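You operate a simulated robot arm through the tools that you are given. There is no shell and no other tool.

You are at the controls of a simulated robot arm. One attempt, no reset.

## Task
Try the red onion from the two-cup tray on the 55 mm hole, then put it in its tub.
Fine: slide that hole to the pointer, draw the trap slide and shut it again; the UNDER tub if it drops through, the OVER tub if it rests; put the tub's lid back on; leave the other onion in its cup.

It is judged by the outcome, as a careful person would: the job done as asked, and still so three seconds after it is handed in. It fails if anything else is knocked over, pushed out of place, dropped, spilled or broken. Lids that push on must go on centred and level and be pressed home; caps that screw on are set level and turned clockwise until they are tight.

## Robot
A 7-joint arm with a two-finger parallel gripper, fixed in place. Base frame: the origin is at the foot of the arm, x ahead of it, y to its left, z up; the work surface is at about z = 800. Lengths are in mm, angles in degrees, forces in N, time in s.
Its first joint turns from -132.0 to 132.0 degrees. Payload 3.91 kg.
Tool frame: the origin (TCP) lies between the finger pads and is the grasp point; the fingertips stand 30 mm ahead of it; z points along the fingers, y is the line along which they close. The gripper opens to 110 mm. The fingers are 20 mm wide and 10 mm thick; the gripper's body (48 by 112 mm) begins 55 mm behind the TCP.
Orientation is told as [roll, pitch, yaw] about the base's x, y, z axes, in that order, counted from this pose: with the fingers straight down and closing along the base's y, the tool's x points along the base's -x, its y along +y and its z along -z.

## Interface
- The arm moves only by the tool arm_command. Its argument "commands" is a list of rows, each an object of numbers (a shift or turn left out is 0, a gripper value left out holds the last): "dx", "dy", "dz": the shift along the tool's x, y, z in units of 200 mm (1.0 is 200 mm); "rx", "ry", "rz": the turn, a rotation vector about the tool's x, y, z in units of 180 degrees (1.0 is 180 degrees). In form: [{"dx": .., "dy": .., "dz": .., "rx": .., "ry": .., "rz": ..}, ...]. A call has 1 to 20 rows; each row is the pose to reach, as a shift and turn from the pose commanded when the call began, along the tool's axes at that moment. "jaw" is the gripper command, from -1 (fully open) to 1 (shut), values between in proportion, set as the call begins (left out, the last holds). A call with a number of a shift or a turn outside -1 to 1 is refused whole. Each row takes 0.2 s and may step no farther than 50 mm and 8.6 degrees from the row before; otherwise, or with a gripper value out of range, the whole call is refused. Where a pose cannot be reached the arm comes as near as it can. A force on the tool above 70 N (or 10 N above the force at the start of the call, whichever is more), or a blocked arm, ends the call early, and 0.2 s more pass. Each finger travels about 108 mm/s and halts on what it meets, pressing with about 24 N; the grip force reading is that of the motor and also rises with nothing between the fingers. The clock runs only during rows and for 0.2 s after the last one: add rows that repeat a pose to give the fingers time. It gives the time, the measured TCP pose, the force on the tool (base axes), the opening and the grip force at its end, in the units of the frame above (readings bear some noise), with the torque about the TCP (base axes, N m) and any sound that the robot's microphone picked up.
- Cameras (640 x 400 px; columns grow to the right, rows downward): "scene" is fixed at [50, 650.3, 1428.5]; the picture's right is [-0.27, -0.96, 0.00], its down [-0.85, 0.24, -0.47] and it looks along [0.45, -0.13, -0.89] (base axes); focal length 216 px, centre (320, 200). "wrist" rides on the gripper at [72, 17, -103] in the tool frame; the picture's right is [-0.23, 0.97, 0.00], its down [-0.76, -0.18, -0.62] and it looks along [-0.61, -0.14, 0.78] (tool axes); focal length 222 px, centre (320, 200). There is no depth. A picture from a camera that has moved, and an enlarged one, comes with that camera's place and axes in the base frame and with its lens.
- camera(camera): a new picture of that camera. It takes no simulated time.
- enlarge(camera, box): a new picture of the part [left, top, right, bottom] of that camera's present view, enlarged. It takes no simulated time.
- finish_job(): hands the job in; it is judged then, once.

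Places have to be worked out from the pictures, the camera data and where the tool is seen. Open the gripper and draw the arm clear of the work before you hand the job in, unless the task says otherwise.

The tools are called after "Request:" as a command line: name --argument value ..., lists and objects as JSON in quotes. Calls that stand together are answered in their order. arm_command: Moves the arm, as the interface text tells. Its arguments: {"type":"object","properties":{"commands":{"type":"array"},"jaw":{"type":"number"}},"required":["commands"]} The other tools are called the same way: camera (camera) takes a picture; enlarge (camera, box) takes an enlarged picture of a part of a camera's view; finish_job () hands the job in.

At the start:

```text
time: 0.0
tcp_pos: [224.8, 518.5, 1138.9]
orientation: [0.0, 0.0, 0.1]
wrist_force: [-0.2, 0.8, 0.6]
torque: [0.03, 0.03, 0.04]
finger_gap: 109.9
grip_force: 0.1
```

scene: 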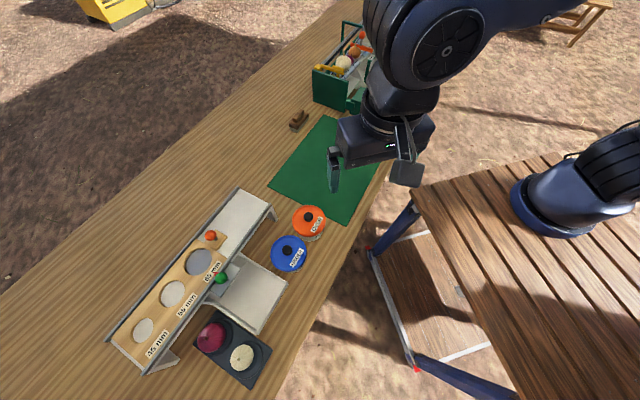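
wrist: 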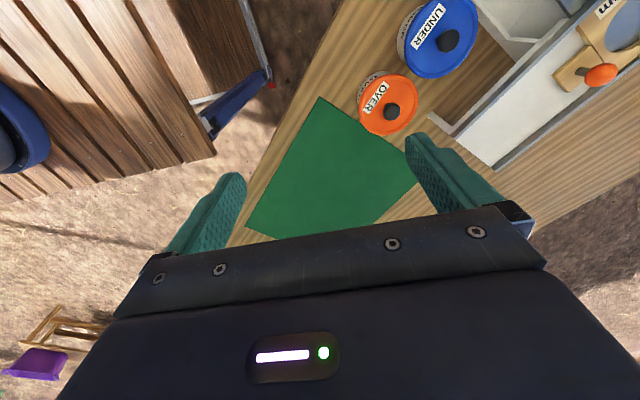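

I'll look at the workplace closely before moving.

Request:
enlarge --camera "scene" --box '[100, 180, 300, 390]'

Request:
enlarge --camera "scene" --box '[180, 180, 340, 300]'

Request:
enlarge --camera "wrist" --box '[340, 0, 640, 190]'

```text
1.90 times, centred on (200, 285) of scene
camera zoom: at [50.0, 650.3, 1428.5], right [-0.27, -0.96, 0.0], down [-0.85, 0.24, -0.47], along [0.45, -0.13, -0.89], focal length 412 px, centre (549, 38)
```

zoom: 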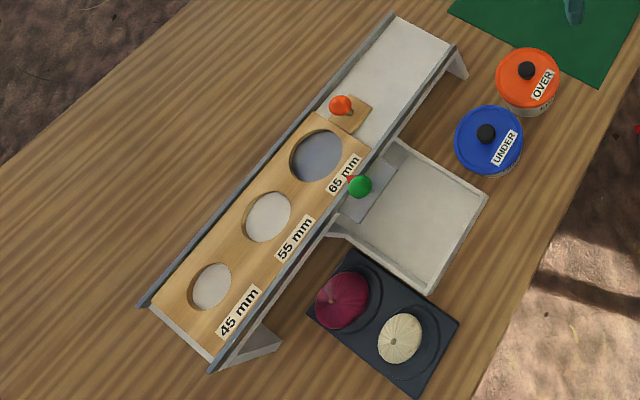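

```text
3.33 times, centred on (260, 240) of scene
camera zoom: at [50.0, 650.3, 1428.5], right [-0.27, -0.96, 0.0], down [-0.85, 0.24, -0.47], along [0.45, -0.13, -0.89], focal length 721 px, centre (520, 67)
```

zoom: 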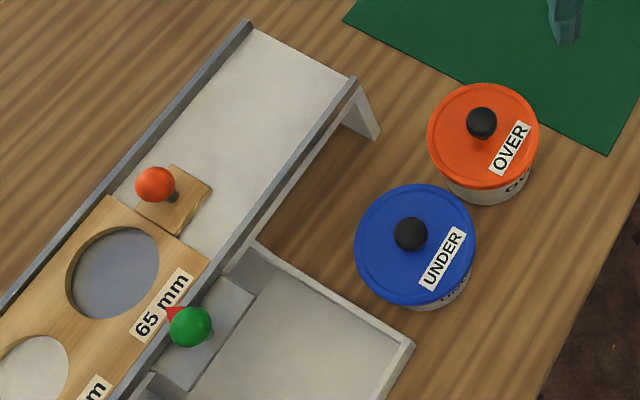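

```text
2.11 times, centred on (490, 95) of wrist
camera zoom: at [152.5, 534.3, 1242.2], right [0.23, 0.97, 0.0], down [0.76, -0.18, 0.62], along [0.61, -0.14, -0.78], focal length 468 px, centre (-38, 421)
```

zoom: 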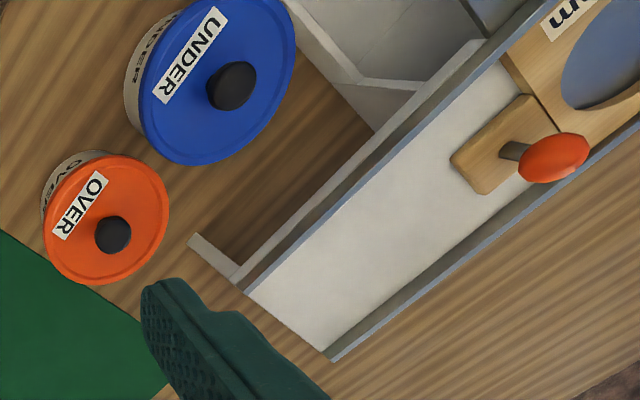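

The bench runs about −43° to base x, with the track holding a board with an orange knob, a green trap knob near the pointer and a catch tray in front. I'll turn the tool to about yaw +47° and move to a viewpoint with the wrist camera facing the bench, staying high.

Request:
arm_command --commands '[{"dx": 0.096, "dy": 0.1, "rz": -0.0435}, {"dx": 0.192, "dy": 0.2, "rz": -0.087}, {"dx": 0.288, "dy": 0.3, "rz": -0.1305}, {"dx": 0.383, "dy": 0.4, "rz": -0.174}, {"dx": 0.479, "dy": 0.5, "rz": -0.2175}, {"dx": 0.575, "dy": 0.61, "rz": -0.2611}]' --jaw -1

Request:
camera --camera "wrist"

Request:
camera --camera "scene"

```text
time: 1.4
tcp_pos: [109.0, 641.3, 1140.3]
orientation: [0.0, 0.0, 47.2]
wrist_force: [-0.4, 0.7, 0.7]
torque: [0.03, -0.02, -0.01]
finger_gap: 109.9
grip_force: 0.0
```

```text
taken
camera wrist: at [48.1, 598.3, 1242.4], right [-0.56, 0.83, 0.0], down [0.65, 0.44, 0.62], along [0.52, 0.35, -0.78], focal length 222 px, centre (320, 200)
```

wrist: 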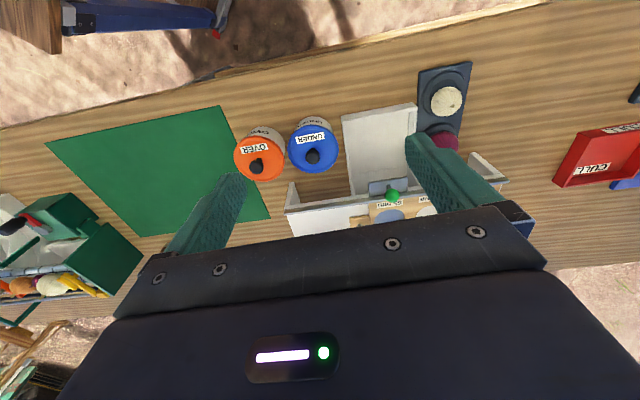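

```text
taken
```

scene: 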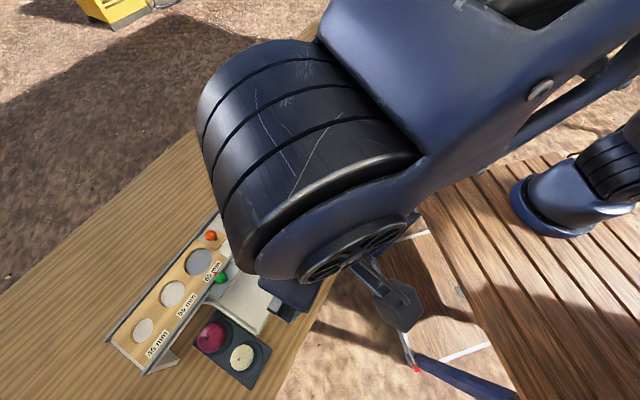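

The gripper body hides the far side of the view, so I'll move further out so the bench falls under the camera.

Request:
arm_command --commands '[{"dx": -0.2, "dy": 0.03}, {"dx": -0.4, "dy": 0.06}, {"dx": -0.6, "dy": 0.09}, {"dx": -0.712, "dy": 0.107}]'

Request:
camera --camera "wrist"

Request:
enlarge --camera "wrist" --box '[200, 40, 520, 240]'

```text
time: 2.4
tcp_pos: [190.3, 758.7, 1141.0]
orientation: [0.0, 0.0, 47.1]
wrist_force: [0.3, 1.4, 0.3]
torque: [-0.01, -0.02, 0.0]
finger_gap: 110.1
grip_force: 0.2
```

```text
taken
camera wrist: at [129.1, 717.1, 1243.3], right [-0.56, 0.83, 0.0], down [0.65, 0.44, 0.62], along [0.52, 0.35, -0.78], focal length 222 px, centre (320, 200)
```

wrist: 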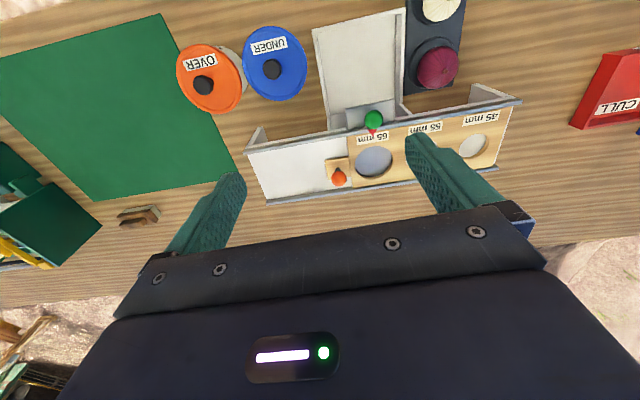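

```text
2.00 times, centred on (360, 140) of wrist
camera zoom: at [129.1, 717.1, 1243.3], right [-0.56, 0.83, 0.0], down [0.65, 0.44, 0.62], along [0.52, 0.35, -0.78], focal length 444 px, centre (240, 320)
```

zoom: 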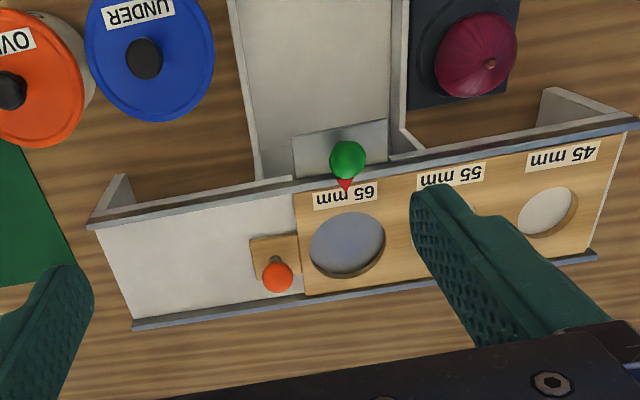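

The red onion triangulates to about (71, 909, 830). The knob heights are less certain, so I'll come down above the orange knob near (300, 875) for a close view.

Request:
arm_command --commands '[{"dx": -0.16, "dy": 0, "dz": 0.14}, {"dx": -0.32, "dy": 0, "dz": 0.28}, {"dx": -0.48, "dy": 0, "dz": 0.42}, {"dx": -0.64, "dy": 0, "dz": 0.56}, {"dx": -0.8, "dy": -0.008, "dz": 0.7}]'

Request:
camera --camera "wrist"

Request:
camera --camera "scene"

```text
time: 3.6
tcp_pos: [300.6, 875.1, 999.3]
orientation: [0.1, -0.2, 47.1]
wrist_force: [0.5, -0.2, 0.2]
torque: [0.0, 0.0, 0.02]
finger_gap: 110.1
grip_force: 0.0
```

```text
taken
camera wrist: at [239.6, 832.7, 1103.0], right [-0.56, 0.83, 0.0], down [0.65, 0.44, 0.62], along [0.52, 0.35, -0.78], focal length 222 px, centre (320, 200)
```

wrist: 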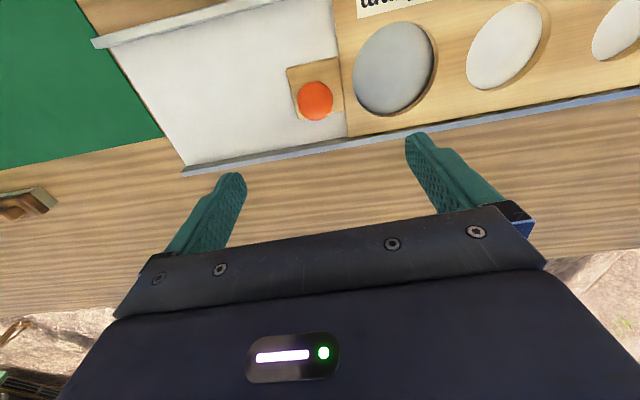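

```text
taken
```

scene: 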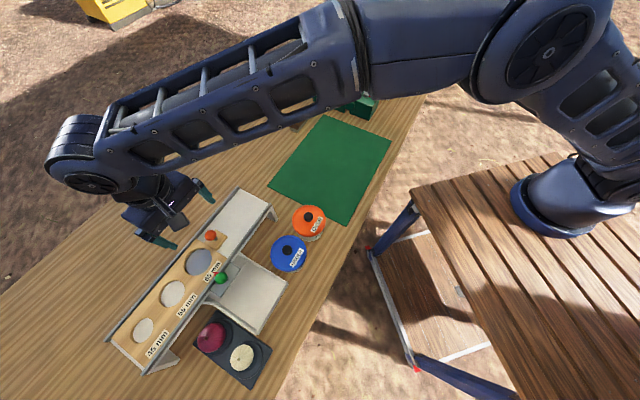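

The orange knob triangulates to (277, 855, 937), the board top is about z 915, the track runs at −46°, and the 65 mm hole is at the pointer now. The 55 hole is about 76 mm further along, so I'll align to yaw 44° and drop over the knob at z 965 with the jaw half open.

Request:
arm_command --commands '[{"dx": 0.08, "dy": 0.008, "dz": 0.05, "rz": 0.009}, {"dx": 0.154, "dy": 0.015, "dz": 0.1, "rz": 0.017}, {"dx": 0.154, "dy": 0.015, "dz": 0.17, "rz": 0.017}]' --jaw -0.1

Request:
camera --camera "wrist"

Request:
enlarge --camera "scene" --box '[130, 160, 290, 290]'

```text
time: 4.4
tcp_pos: [277.6, 853.9, 965.5]
orientation: [0.0, 0.0, 44.0]
wrist_force: [-0.1, -0.4, -0.8]
torque: [0.0, 0.0, 0.01]
finger_gap: 60.4
grip_force: 0.0
```

```text
taken
camera wrist: at [214.3, 815.4, 1068.6], right [-0.51, 0.86, 0.0], down [0.67, 0.4, 0.62], along [0.53, 0.32, -0.78], focal length 222 px, centre (320, 200)
```

wrist: 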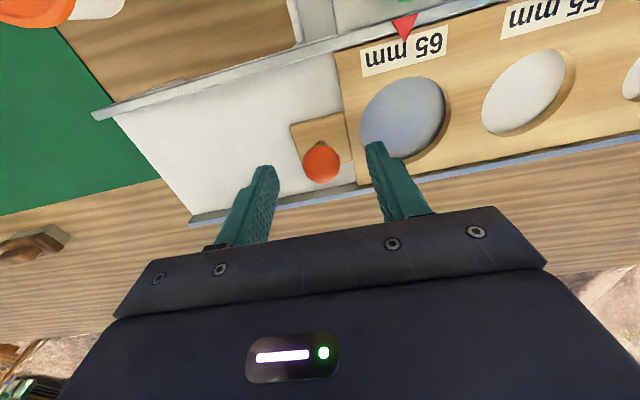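

```text
3.08 times, centred on (210, 225) of scene
camera zoom: at [50.0, 650.3, 1428.5], right [-0.27, -0.96, 0.0], down [-0.85, 0.24, -0.47], along [0.45, -0.13, -0.89], focal length 665 px, centre (658, 123)
```

zoom: 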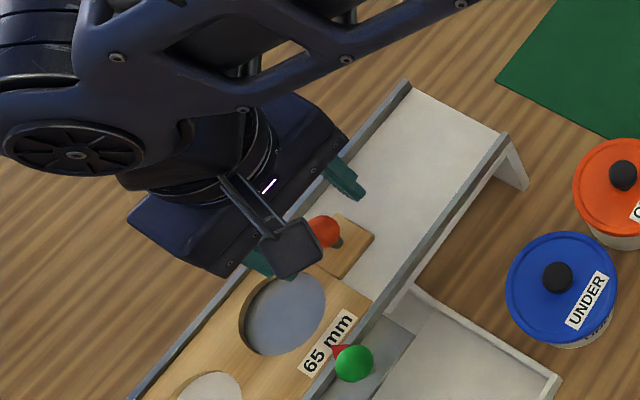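

The knob is confirmed near (277, 855, 936) and centred between the fingers. I'll lower 12 mm, leaving the tips about 10 mm above the board, and then grip the ball.

Request:
arm_command --commands '[{"dz": 0.03}, {"dz": 0.06}]'

Request:
arm_command --commands '[{}, {}, {}, {}]' --jaw 1

Request:
camera --camera "wrist"

```text
time: 5.0
tcp_pos: [278.4, 854.5, 953.5]
orientation: [0.0, 0.0, 44.0]
wrist_force: [0.2, 0.6, -0.1]
torque: [-0.02, 0.0, 0.01]
finger_gap: 60.3
grip_force: 0.0
```

```text
time: 6.0
tcp_pos: [277.8, 853.7, 952.8]
orientation: [0.0, -0.1, 44.0]
wrist_force: [-2.1, 3.1, -2.8]
torque: [0.13, 0.0, 0.04]
finger_gap: 25.4
grip_force: 44.8
```

```text
taken
camera wrist: at [214.4, 815.8, 1056.2], right [-0.51, 0.86, 0.0], down [0.67, 0.4, 0.62], along [0.53, 0.32, -0.78], focal length 222 px, centre (320, 200)
```

wrist: 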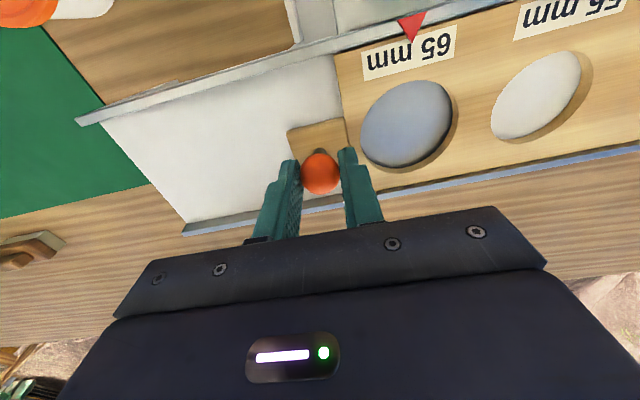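

The ball is gripped at a 25 mm gap. I'll slide the board slowly along −tool y by about 60 mm first, then check the 55 hole against the pointer.

Request:
arm_command --commands '[{"dy": -0.04}, {"dy": -0.08}, {"dy": -0.12}, {"dy": -0.16}, {"dy": -0.2}, {"dy": -0.24}, {"dy": -0.28}, {"dy": -0.32}]'

Request:
camera --camera "wrist"

Request:
enlarge --camera "scene" --box '[130, 200, 290, 330]'

```text
time: 7.8
tcp_pos: [322.8, 808.7, 952.5]
orientation: [0.0, -0.1, 44.0]
wrist_force: [17.3, 19.2, -2.4]
torque: [0.2, -0.55, -0.14]
finger_gap: 25.6
grip_force: 44.7
```

```text
taken
camera wrist: at [260.1, 769.8, 1056.1], right [-0.51, 0.86, 0.0], down [0.67, 0.4, 0.62], along [0.54, 0.32, -0.78], focal length 222 px, centre (320, 200)
```

wrist: 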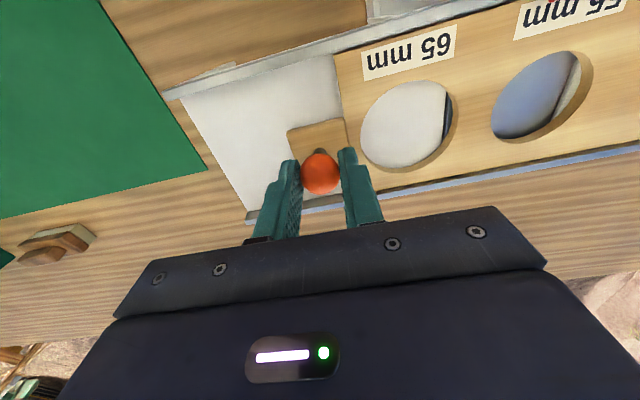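

```text
3.08 times, centred on (210, 265) of scene
camera zoom: at [50.0, 650.3, 1428.5], right [-0.27, -0.96, 0.0], down [-0.85, 0.24, -0.47], along [0.45, -0.13, -0.89], focal length 665 px, centre (658, 0)
```

zoom: 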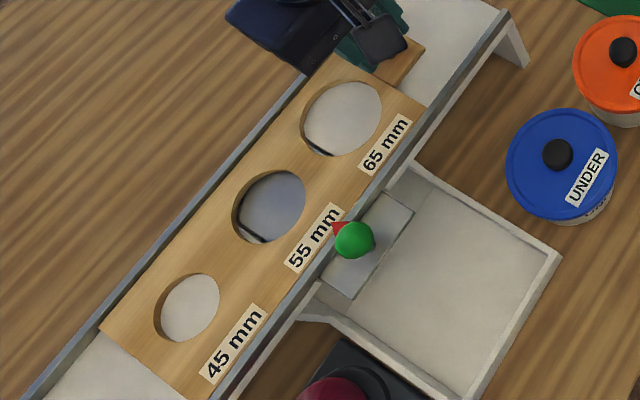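

The board has slid 64 mm. The sideways force suggests the track is nearer −45°, and the image puts the 55 label about 13 mm short of the pointer, so I'll go on 12.6 mm with a small outward correction.

Request:
arm_command --commands '[{"dx": -0.006, "dy": -0.02}, {"dx": -0.0065, "dy": -0.042}, {"dx": -0.0068, "dy": -0.063}, {"dx": -0.0068, "dy": -0.063}]'

Request:
camera --camera "wrist"

Request:
enlarge --camera "scene" --box '[160, 220, 260, 300]'

```text
time: 8.8
tcp_pos: [332.3, 799.5, 953.3]
orientation: [0.0, 0.0, 44.1]
wrist_force: [9.2, 2.4, 6.6]
torque: [-0.15, 0.03, 0.04]
finger_gap: 25.5
grip_force: 45.1
```

```text
taken
camera wrist: at [268.6, 761.6, 1056.2], right [-0.51, 0.86, 0.0], down [0.67, 0.4, 0.62], along [0.53, 0.32, -0.78], focal length 222 px, centre (320, 200)
```

wrist: 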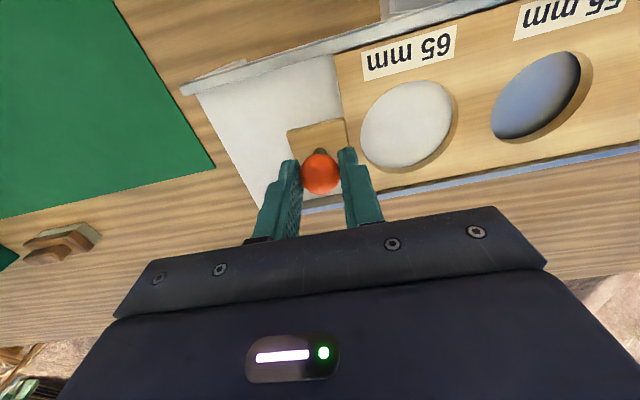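

```text
5.00 times, centred on (210, 260) of scene
camera zoom: at [50.0, 650.3, 1428.5], right [-0.27, -0.96, 0.0], down [-0.85, 0.24, -0.47], along [0.45, -0.13, -0.89], focal length 1081 px, centre (870, -100)
```

zoom: 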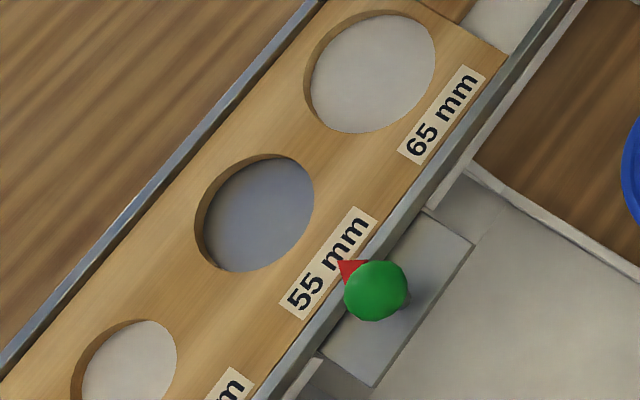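

Total travel is 77 mm, and comparing hole centres gives a pitch of about 80 mm. The 55 hole is still about 3 mm short of the pointer, so I'll nudge it 3.2 mm further.

Request:
arm_command --commands '[{"dx": -0.0003, "dy": -0.008}, {"dx": -0.0003, "dy": -0.016}, {"dx": -0.0003, "dy": -0.016}]'

Request:
enlarge --camera "scene" --box '[160, 220, 260, 300]'

```text
time: 9.6
tcp_pos: [333.4, 796.9, 953.2]
orientation: [0.0, -0.1, 43.9]
wrist_force: [7.8, 9.6, 4.4]
torque: [0.31, -0.13, -0.05]
finger_gap: 25.3
grip_force: 44.6
```

```text
5.00 times, centred on (210, 260) of scene
camera zoom: at [50.0, 650.3, 1428.5], right [-0.27, -0.96, 0.0], down [-0.85, 0.24, -0.47], along [0.45, -0.13, -0.89], focal length 1081 px, centre (870, -100)
```

zoom: 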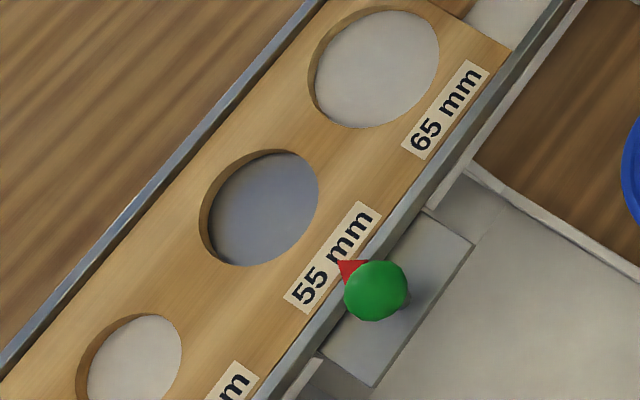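

The 55 hole centre now matches where the 65 hole centre stood at the pointer. I'll release the knob, rise, and move the camera over the trap knob and onion.

Request:
arm_command --commands '[{}, {}, {}]' --jaw -0.1

Request:
arm_command --commands '[{"dz": -0.15}, {"dz": -0.35}, {"dx": 0.1, "dy": 0.2, "dz": -0.45}, {"dx": 0.2, "dy": 0.4, "dz": -0.5}, {"dx": 0.3, "dy": 0.6, "dz": -0.5}, {"dx": 0.35, "dy": 0.75, "dz": -0.5}]'

Request:
camera --camera "wrist"

Request:
enlarge --camera "scene" --box '[160, 200, 280, 300]'

```text
time: 10.4
tcp_pos: [333.6, 796.9, 953.6]
orientation: [0.1, 0.0, 44.0]
wrist_force: [0.2, 0.0, 0.2]
torque: [-0.01, -0.03, 0.0]
finger_gap: 60.5
grip_force: 0.2
```

```text
time: 11.8
tcp_pos: [179.2, 855.9, 1054.3]
orientation: [0.0, -0.1, 44.0]
wrist_force: [1.0, -0.2, -0.1]
torque: [-0.02, 0.0, -0.01]
finger_gap: 60.5
grip_force: 0.1
```

```text
taken
camera wrist: at [117.0, 817.8, 1157.3], right [-0.51, 0.86, 0.0], down [0.67, 0.4, 0.62], along [0.54, 0.32, -0.78], focal length 222 px, centre (320, 200)
```

wrist: 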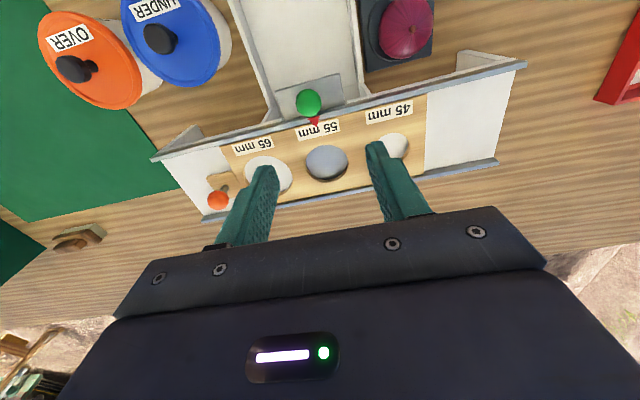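

```text
4.00 times, centred on (220, 250) of scene
camera zoom: at [50.0, 650.3, 1428.5], right [-0.27, -0.96, 0.0], down [-0.85, 0.24, -0.47], along [0.45, -0.13, -0.89], focal length 865 px, centre (720, 0)
```

zoom: 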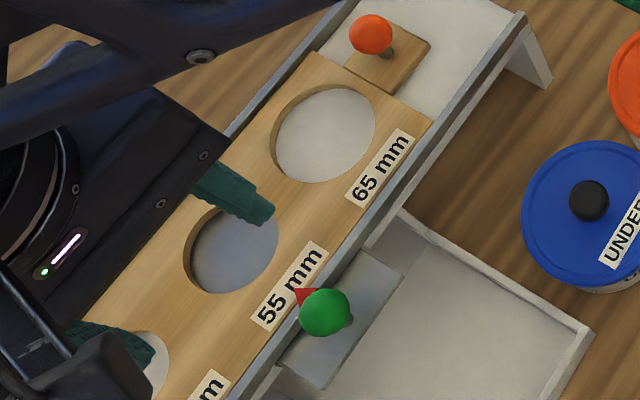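

The trap knob triangulates to about (174.5, 839.5, 930). I'll zoom in on the pointer, hole and onion in this view.

Request:
enlarge --camera "wrist" --box '[230, 70, 430, 195]'

Request:
enlarge --camera "wrist" --box '[220, 0, 460, 140]'

Request:
enlarge --camera "scene" --box '[180, 290, 290, 390]'

```text
3.20 times, centred on (330, 132) of wrist
camera zoom: at [117.0, 817.8, 1157.3], right [-0.51, 0.86, 0.0], down [0.67, 0.4, 0.62], along [0.54, 0.32, -0.78], focal length 711 px, centre (288, 416)
```

zoom: 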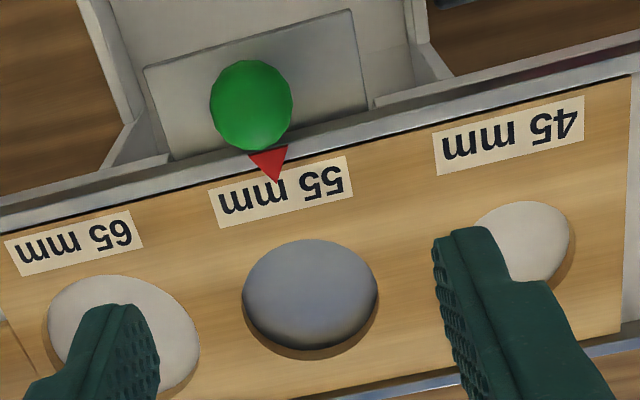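

```text
2.67 times, centred on (340, 70) of wrist
camera zoom: at [117.0, 817.8, 1157.3], right [-0.51, 0.86, 0.0], down [0.67, 0.4, 0.62], along [0.54, 0.32, -0.78], focal length 592 px, centre (267, 547)
```

zoom: 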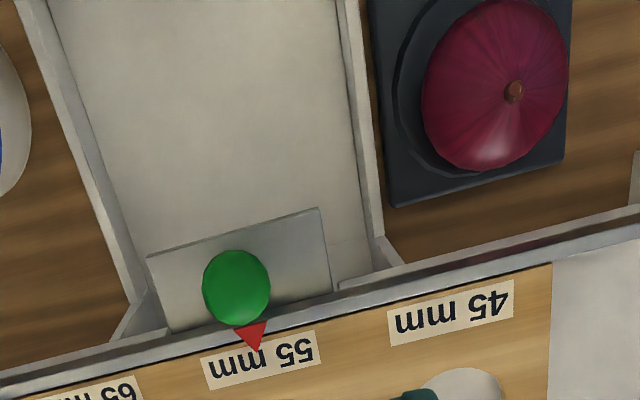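

```text
4.00 times, centred on (235, 340) of scene
camera zoom: at [50.0, 650.3, 1428.5], right [-0.27, -0.96, 0.0], down [-0.85, 0.24, -0.47], along [0.45, -0.13, -0.89], focal length 865 px, centre (660, -360)
```

zoom: 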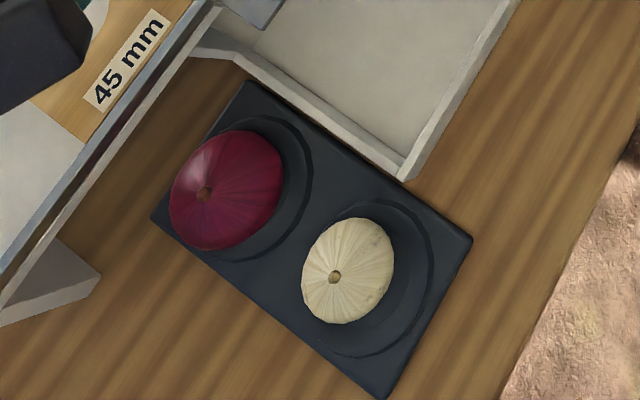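

The pointer apex and the 55 hole centre agree to about 1 mm. Next I'll move above the red onion at about (71, 909) for a close look before grasping.

Request:
arm_command --commands '[{"dx": 0.068, "dy": 0.19}, {"dx": 0.136, "dy": 0.38, "dz": 0.05}, {"dx": 0.205, "dy": 0.567, "dz": 0.12}, {"dx": 0.205, "dy": 0.567, "dz": 0.32}, {"dx": 0.205, "dy": 0.567, "dz": 0.52}]'

Request:
camera --camera "wrist"

Request:
enlarge --camera "scene" --box '[140, 260, 300, 390]'

```text
time: 13.0
tcp_pos: [72.1, 909.4, 949.9]
orientation: [0.0, -0.1, 44.0]
wrist_force: [0.0, -0.2, 0.2]
torque: [0.02, 0.02, 0.0]
finger_gap: 60.6
grip_force: 0.0
```

```text
taken
camera wrist: at [8.4, 871.5, 1053.0], right [-0.51, 0.86, 0.0], down [0.67, 0.4, 0.62], along [0.54, 0.32, -0.78], focal length 222 px, centre (320, 200)
```

wrist: 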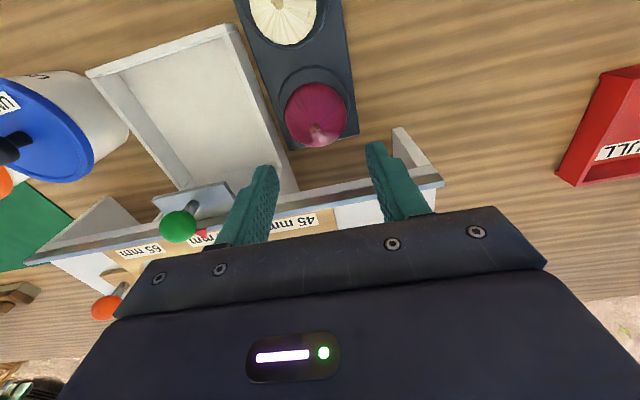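

```text
3.08 times, centred on (220, 325) of scene
camera zoom: at [50.0, 650.3, 1428.5], right [-0.27, -0.96, 0.0], down [-0.85, 0.24, -0.47], along [0.45, -0.13, -0.89], focal length 665 px, centre (628, -185)
```

zoom: 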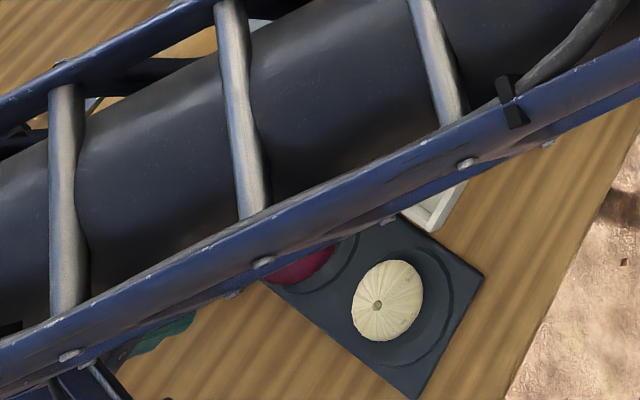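

Request:
enlarge --camera "wrist" --box '[200, 20, 440, 170]'

```text
2.67 times, centred on (320, 95) of wrist
camera zoom: at [8.4, 871.5, 1053.0], right [-0.51, 0.86, 0.0], down [0.67, 0.4, 0.62], along [0.54, 0.32, -0.78], focal length 592 px, centre (320, 480)
```

zoom: 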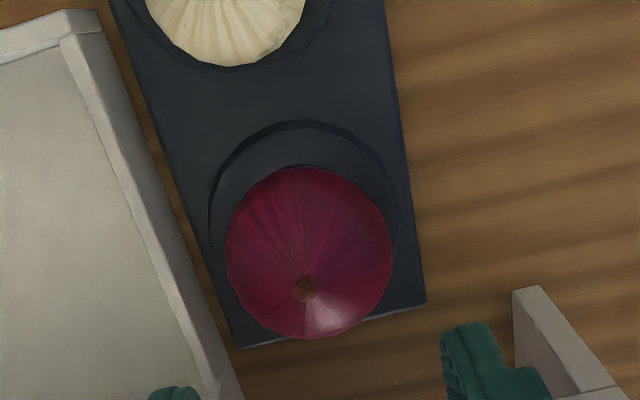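

The onion's stem points up; its centre is about (70.5, 905.5, 835) and it is about 61 mm across. I'll open to 78 mm, which clears the catch tray wall, descend to z 885 and check the straddle.

Request:
arm_command --commands '[{"dx": 0.019, "dy": -0.008, "dz": 0.1}, {"dx": 0.019, "dy": -0.008, "dz": 0.22}, {"dx": 0.019, "dy": -0.008, "dz": 0.325}]' --jaw -0.418

Request:
camera --camera "wrist"

```text
time: 13.8
tcp_pos: [68.6, 907.1, 885.2]
orientation: [0.1, 0.0, 44.0]
wrist_force: [0.4, 0.2, 0.2]
torque: [-0.06, 0.01, 0.0]
finger_gap: 78.0
grip_force: 0.1
```

```text
taken
camera wrist: at [6.5, 868.4, 988.1], right [-0.51, 0.86, 0.0], down [0.67, 0.4, 0.62], along [0.53, 0.32, -0.78], focal length 222 px, centre (320, 200)
```

wrist: 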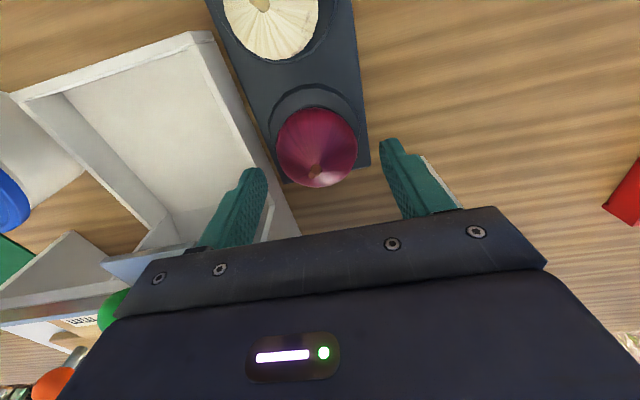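

The onion lies centred between the fingers. I'll descend 28 mm so the tips sit just below its equator, then close.

Request:
arm_command --commands '[{"dz": 0.05}, {"dz": 0.1}, {"dz": 0.14}]'

Request:
camera --camera "wrist"

```text
time: 14.6
tcp_pos: [68.7, 905.9, 856.7]
orientation: [-0.1, 0.1, 44.0]
wrist_force: [0.1, 0.0, 0.9]
torque: [-0.01, 0.02, -0.01]
finger_gap: 78.0
grip_force: 0.2
```

```text
taken
camera wrist: at [6.3, 868.1, 959.1], right [-0.51, 0.86, 0.0], down [0.67, 0.4, 0.62], along [0.53, 0.32, -0.78], focal length 222 px, centre (320, 200)
```

wrist: 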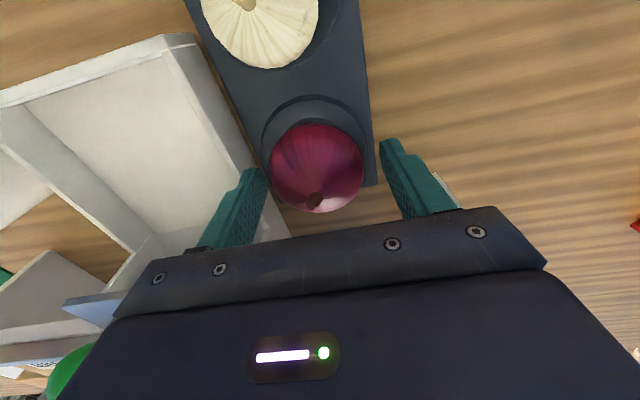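

The fingers straddle the onion with no contact. I'll shift 1.8 mm to centre and close.

Request:
arm_command --commands '[{"dy": -0.009}]'

Request:
arm_command --commands '[{}, {}, {}, {}]' --jaw 1

Request:
camera --camera "wrist"

```text
time: 15.0
tcp_pos: [71.2, 905.2, 855.4]
orientation: [0.0, 0.0, 44.0]
wrist_force: [0.2, -0.3, 0.6]
torque: [0.02, -0.01, 0.01]
finger_gap: 78.1
grip_force: 0.2
```

```text
time: 16.0
tcp_pos: [71.3, 904.8, 857.0]
orientation: [0.1, 0.0, 44.0]
wrist_force: [0.7, 0.0, 1.5]
torque: [-0.04, -0.02, 0.03]
finger_gap: 60.6
grip_force: 24.2
```

```text
taken
camera wrist: at [7.8, 866.7, 959.1], right [-0.51, 0.86, 0.0], down [0.67, 0.4, 0.62], along [0.53, 0.32, -0.78], focal length 222 px, centre (320, 200)
```

wrist: 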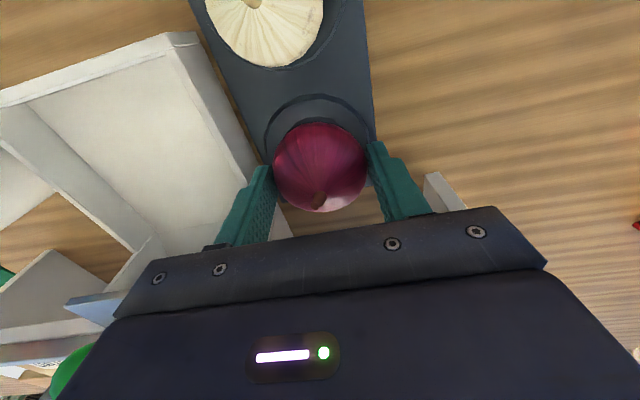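

It's gripped at 60.6 mm. I'll lift straight up to about z 1010, then carry it over the 55 hole near (231, 896) for a check.

Request:
arm_command --commands '[{"dz": -0.1}, {"dz": -0.25}, {"dz": -0.45}, {"dz": -0.65}, {"dz": -0.765}, {"dx": -0.136, "dy": -0.147, "dz": -0.765}, {"dx": -0.272, "dy": -0.293, "dz": -0.765}, {"dx": -0.408, "dy": -0.44, "dz": -0.765}, {"dx": -0.544, "dy": -0.586, "dz": -0.765}]'

Request:
camera --camera "wrist"

Request:
enlarge --camera "wrist" --box '[220, 20, 460, 220]'

Request:
camera --camera "scene"

```text
time: 18.0
tcp_pos: [229.0, 896.1, 1011.2]
orientation: [-0.1, -0.1, 44.1]
wrist_force: [-1.9, 0.8, -0.7]
torque: [0.01, -0.05, -0.02]
finger_gap: 60.8
grip_force: 23.0
```

```text
taken
camera wrist: at [165.9, 858.5, 1113.5], right [-0.51, 0.86, 0.0], down [0.67, 0.4, 0.62], along [0.53, 0.32, -0.78], focal length 222 px, centre (320, 200)
```

wrist: 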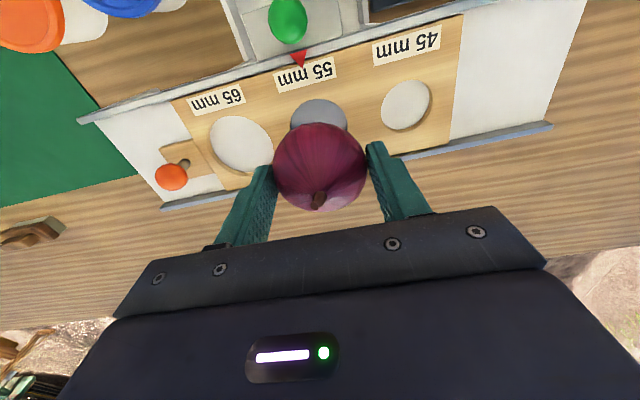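

```text
2.00 times, centred on (340, 120) of wrist
camera zoom: at [165.9, 858.5, 1113.5], right [-0.51, 0.86, 0.0], down [0.67, 0.4, 0.62], along [0.53, 0.32, -0.78], focal length 444 px, centre (280, 360)
```

zoom: 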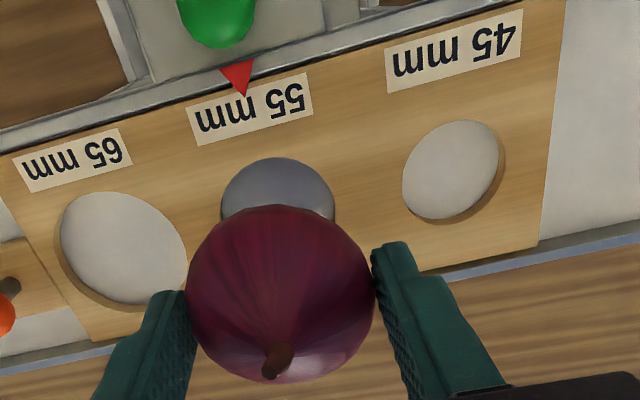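

```text
taken
```

scene: 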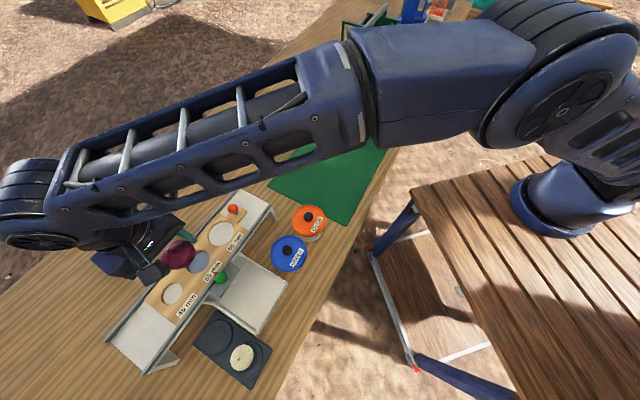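

The onion is held securely. Interpolating from the 65 and 45 holes puts the 55 hole centre at about (230.3, 896.6), so I'll nudge to it and lower to z 952, then step down watching the force.

Request:
arm_command --commands '[{"dx": -0.006, "dy": -0.004, "dz": 0.1}, {"dx": -0.006, "dy": -0.004, "dz": 0.2}, {"dx": -0.006, "dy": -0.004, "dz": 0.295}]'

Request:
camera --camera "wrist"

Request:
enlarge --camera "scene" --box '[140, 210, 260, 310]'

```text
time: 18.8
tcp_pos: [231.9, 895.7, 950.6]
orientation: [-0.1, -0.1, 44.0]
wrist_force: [-0.6, -0.1, -1.2]
torque: [-0.01, 0.0, 0.0]
finger_gap: 61.0
grip_force: 24.0
```

```text
taken
camera wrist: at [168.6, 858.1, 1054.2], right [-0.51, 0.86, 0.0], down [0.67, 0.4, 0.62], along [0.53, 0.32, -0.78], focal length 222 px, centre (320, 200)
```

wrist: 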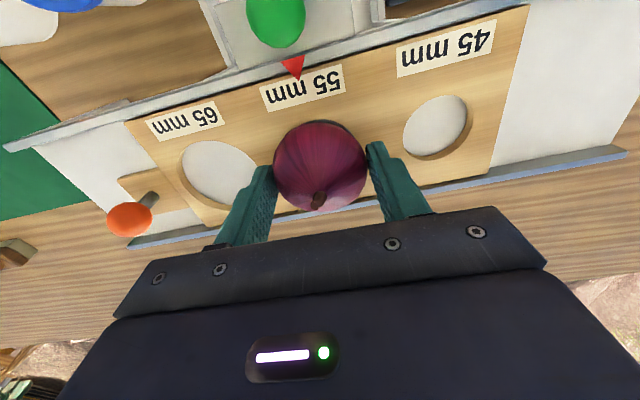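

```text
4.00 times, centred on (200, 260) of scene
camera zoom: at [50.0, 650.3, 1428.5], right [-0.27, -0.96, 0.0], down [-0.85, 0.24, -0.47], along [0.45, -0.13, -0.89], focal length 865 px, centre (800, -40)
```

zoom: 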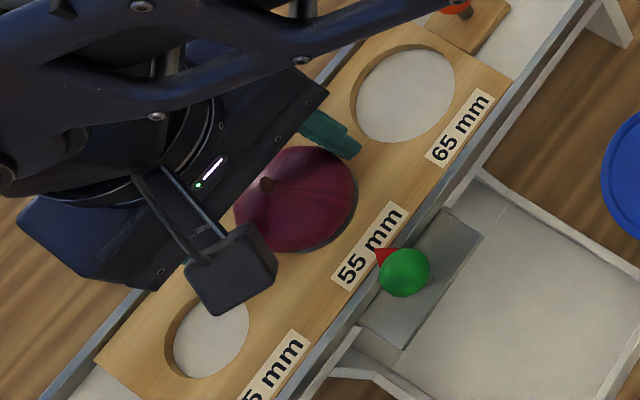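

The onion sits over the hole. I'll step down gently, a few mm at a time.

Request:
arm_command --commands '[{"dz": 0.01}, {"dz": 0.02}]'

Request:
arm_command --commands '[{"dz": 0.008}, {"dz": 0.015}]'

```text
time: 19.4
tcp_pos: [232.3, 895.6, 946.0]
orientation: [-0.1, 0.0, 44.0]
wrist_force: [-0.2, -0.1, -2.1]
torque: [0.0, -0.02, -0.03]
finger_gap: 60.8
grip_force: 23.6
```

```text
time: 20.0
tcp_pos: [231.9, 896.7, 945.1]
orientation: [0.1, 0.0, 43.9]
wrist_force: [1.6, 3.8, 13.9]
torque: [-0.18, 0.1, 0.0]
finger_gap: 60.7
grip_force: 23.7
```

Contact shows as 14 N upward at TCP z 945, so the onion is seated. I'll open to release and rise slowly.

Request:
arm_command --commands '[{}, {}, {}]' --jaw -0.42

Request:
camera --camera "wrist"

Request:
enlarge --camera "scene" --box '[140, 210, 260, 310]'

```text
time: 20.8
tcp_pos: [231.0, 895.7, 943.1]
orientation: [-0.1, 0.0, 44.0]
wrist_force: [0.2, 0.3, -1.0]
torque: [0.02, 0.01, 0.04]
finger_gap: 78.0
grip_force: 0.1
```

```text
taken
camera wrist: at [168.5, 857.7, 1046.1], right [-0.51, 0.86, 0.0], down [0.67, 0.4, 0.62], along [0.53, 0.32, -0.78], focal length 222 px, centre (320, 200)
```

wrist: 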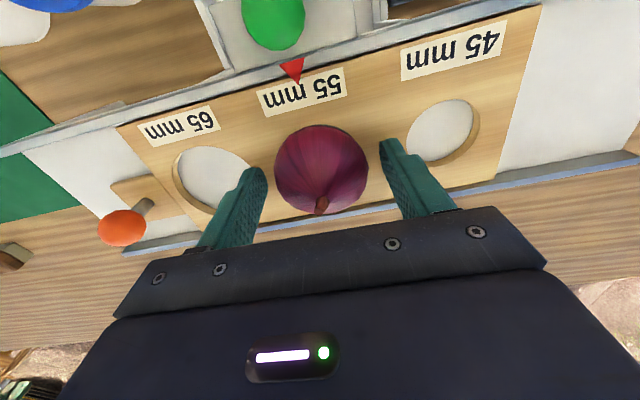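

```text
4.00 times, centred on (200, 260) of scene
camera zoom: at [50.0, 650.3, 1428.5], right [-0.27, -0.96, 0.0], down [-0.85, 0.24, -0.47], along [0.45, -0.13, -0.89], focal length 865 px, centre (800, -40)
```

zoom: 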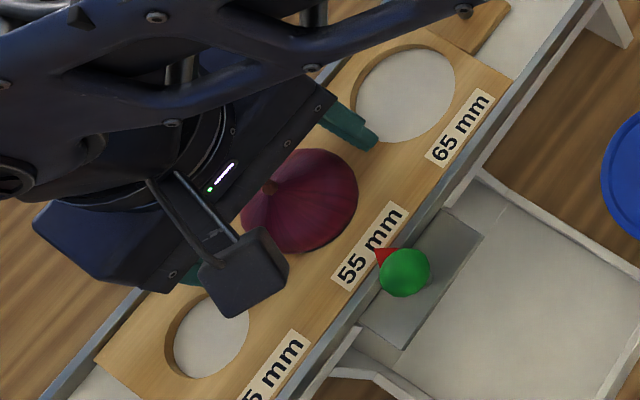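

The onion rests in the 55 hole and the board hasn't shifted. I'll rise clear and move over the green trap knob.

Request:
arm_command --commands '[{"dz": -0.12}, {"dz": -0.27}, {"dz": -0.42}, {"dx": 0.2, "dy": -0.003, "dz": -0.42}, {"dx": 0.398, "dy": -0.006, "dz": -0.42}, {"dx": 0.398, "dy": -0.006, "dz": -0.3}]'

Request:
arm_command --commands '[{}, {}]' --jaw -0.1

Request:
camera --camera "wrist"

Request:
enlarge --camera "scene" --box '[140, 210, 300, 330]'

```text
time: 22.2
tcp_pos: [176.7, 840.3, 1004.3]
orientation: [0.0, 0.0, 44.0]
wrist_force: [0.1, -0.2, 1.0]
torque: [0.03, 0.0, -0.01]
finger_gap: 78.3
grip_force: 0.2
```

```text
time: 22.8
tcp_pos: [175.6, 839.7, 1003.2]
orientation: [0.0, 0.0, 44.0]
wrist_force: [-0.3, 0.7, 0.4]
torque: [0.0, 0.01, 0.01]
finger_gap: 60.1
grip_force: 0.0
```

```text
taken
camera wrist: at [113.3, 801.4, 1106.0], right [-0.51, 0.86, 0.0], down [0.67, 0.4, 0.62], along [0.53, 0.32, -0.78], focal length 222 px, centre (320, 200)
```

wrist: 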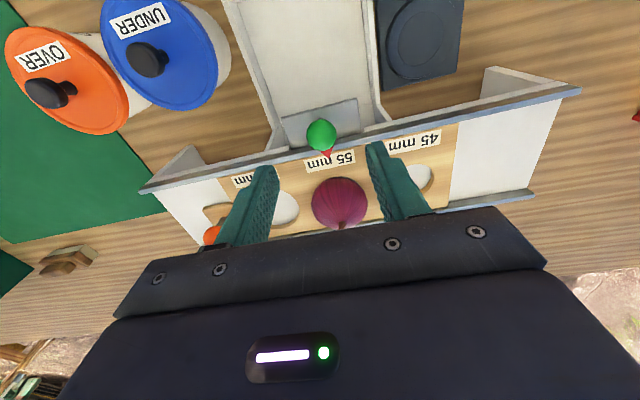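

```text
3.33 times, centred on (220, 270) of scene
camera zoom: at [50.0, 650.3, 1428.5], right [-0.27, -0.96, 0.0], down [-0.85, 0.24, -0.47], along [0.45, -0.13, -0.89], focal length 721 px, centre (653, -33)
```

zoom: 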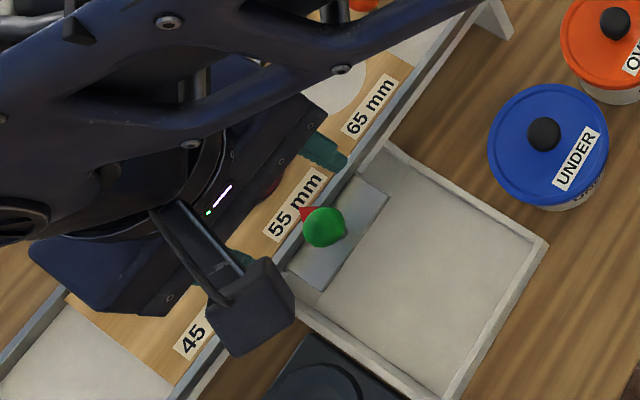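

The green knob re-triangulates to (174.3, 839.5, 930), right between the fingers. I'll lower to z 948 and grip it.

Request:
arm_command --commands '[{"dx": 0.004, "dz": 0.1}, {"dx": 0.004, "dz": 0.2}, {"dx": 0.004, "dz": 0.276}]'

Request:
arm_command --commands '[{}, {}, {}, {}]' --jaw 1

Request:
camera --camera "wrist"

```text
time: 23.6
tcp_pos: [174.2, 838.7, 947.7]
orientation: [0.1, -0.1, 44.0]
wrist_force: [0.2, 0.1, 1.2]
torque: [0.01, -0.02, -0.03]
finger_gap: 60.4
grip_force: 0.1
```

```text
time: 24.6
tcp_pos: [173.8, 839.2, 947.6]
orientation: [0.0, 0.1, 44.0]
wrist_force: [-7.8, 9.9, -0.5]
torque: [0.33, 0.1, 0.05]
finger_gap: 25.2
grip_force: 45.2
```

```text
taken
camera wrist: at [111.1, 800.9, 1050.6], right [-0.51, 0.86, 0.0], down [0.67, 0.4, 0.62], along [0.53, 0.32, -0.78], focal length 222 px, centre (320, 200)
```

wrist: 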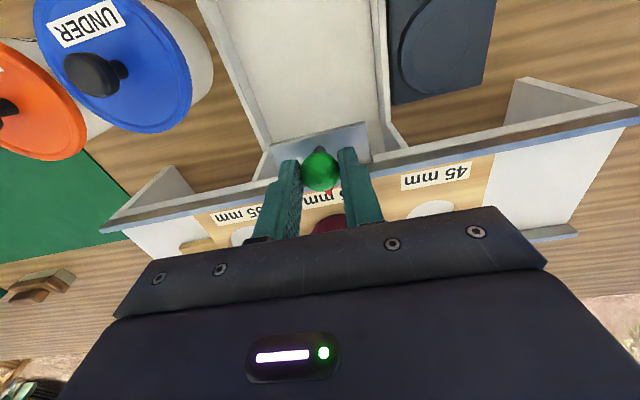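

The knob is gripped. I'll draw the trap slide inward, perpendicular to the track, 40 mm first with force checks.

Request:
arm_command --commands '[{"dx": 0.04, "dy": 0.002}, {"dx": 0.08, "dy": 0.002}, {"dx": 0.12, "dy": 0.0015}, {"dx": 0.16, "dy": 0.001}, {"dx": 0.2, "dy": 0.001}]'

Request:
camera --camera "wrist"

Request:
enlarge --camera "scene" --box '[140, 210, 300, 330]'

```text
time: 25.8
tcp_pos: [146.3, 811.3, 948.0]
orientation: [0.0, -0.1, 44.0]
wrist_force: [-1.3, 1.9, -0.2]
torque: [-0.31, 0.2, 0.07]
finger_gap: 25.3
grip_force: 44.9
```

```text
taken
camera wrist: at [82.9, 773.1, 1050.7], right [-0.51, 0.86, 0.0], down [0.67, 0.4, 0.62], along [0.54, 0.32, -0.78], focal length 222 px, centre (320, 200)
```

wrist: 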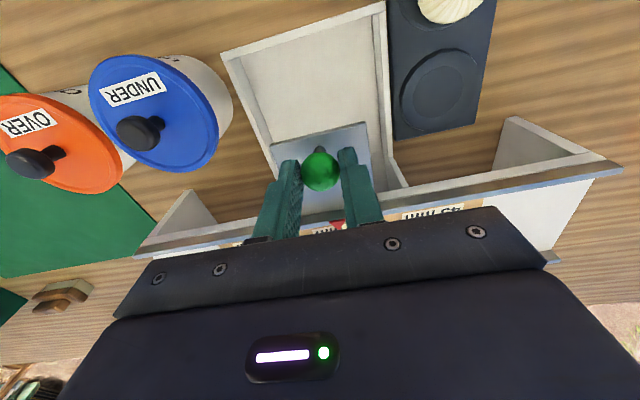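

```text
3.33 times, centred on (220, 270) of scene
camera zoom: at [50.0, 650.3, 1428.5], right [-0.27, -0.96, 0.0], down [-0.85, 0.24, -0.47], along [0.45, -0.13, -0.89], focal length 721 px, centre (653, -33)
```

zoom: 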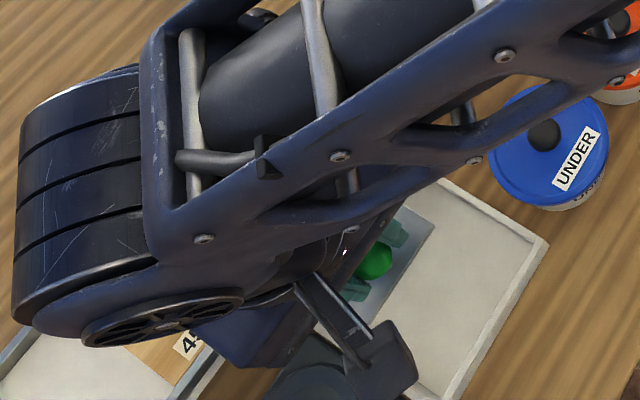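

The slide draws freely; continuing inward in steps.

Request:
arm_command --commands '[{"dx": 0.04}, {"dx": 0.08, "dy": -0.001}, {"dx": 0.12, "dy": -0.001}, {"dx": 0.15, "dy": -0.001}]'

Request:
arm_command --commands '[{"dx": 0.02}, {"dx": 0.04}]'

Request:
camera --camera "wrist"

Request:
camera --camera "scene"

```text
time: 26.8
tcp_pos: [125.5, 790.3, 948.3]
orientation: [0.0, 0.0, 43.9]
wrist_force: [5.5, -4.8, 0.8]
torque: [-0.47, 0.22, 0.12]
finger_gap: 25.4
grip_force: 44.7
```

```text
time: 27.4
tcp_pos: [120.0, 783.4, 948.0]
orientation: [0.0, 0.0, 44.0]
wrist_force: [7.6, -8.8, 1.4]
torque: [0.23, -0.56, -0.07]
finger_gap: 25.7
grip_force: 44.7
```

```text
taken
camera wrist: at [56.3, 746.6, 1050.6], right [-0.51, 0.86, 0.0], down [0.67, 0.4, 0.62], along [0.54, 0.32, -0.78], focal length 222 px, centre (320, 200)
```

wrist: 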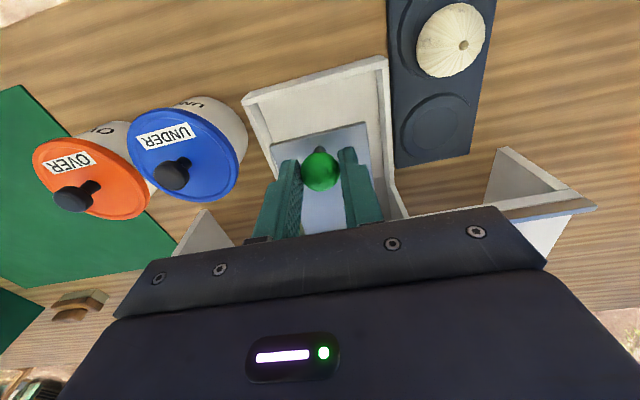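

```text
taken
```

scene: 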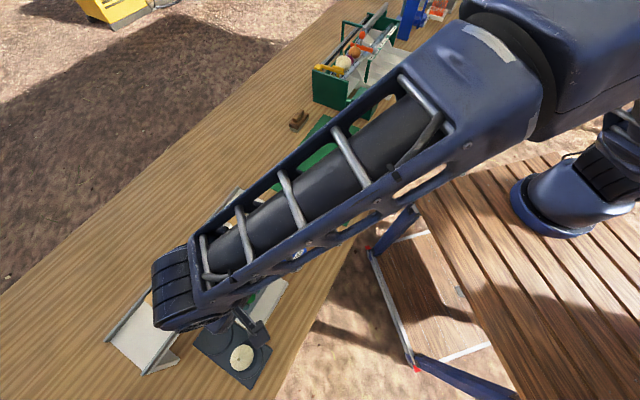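

Drawn 77 mm with no stop felt yet. I'll go on in small steps until it stops or has clearly passed the hole.

Request:
arm_command --commands '[{"dx": 0.015, "dy": -0.002}, {"dx": 0.03, "dy": -0.003}]'

Request:
arm_command --commands '[{"dx": 0.01}, {"dx": 0.02}]'

```text
time: 28.0
tcp_pos: [117.4, 781.3, 947.2]
orientation: [0.0, 0.0, 43.9]
wrist_force: [15.3, 6.9, -7.2]
torque: [-0.39, 0.3, -0.04]
finger_gap: 25.3
grip_force: 44.7
```

```text
time: 28.6
tcp_pos: [114.2, 779.9, 948.5]
orientation: [0.1, -0.1, 43.9]
wrist_force: [27.5, 25.7, -3.5]
torque: [0.55, -0.55, 0.01]
finger_gap: 25.9
grip_force: 45.0
```

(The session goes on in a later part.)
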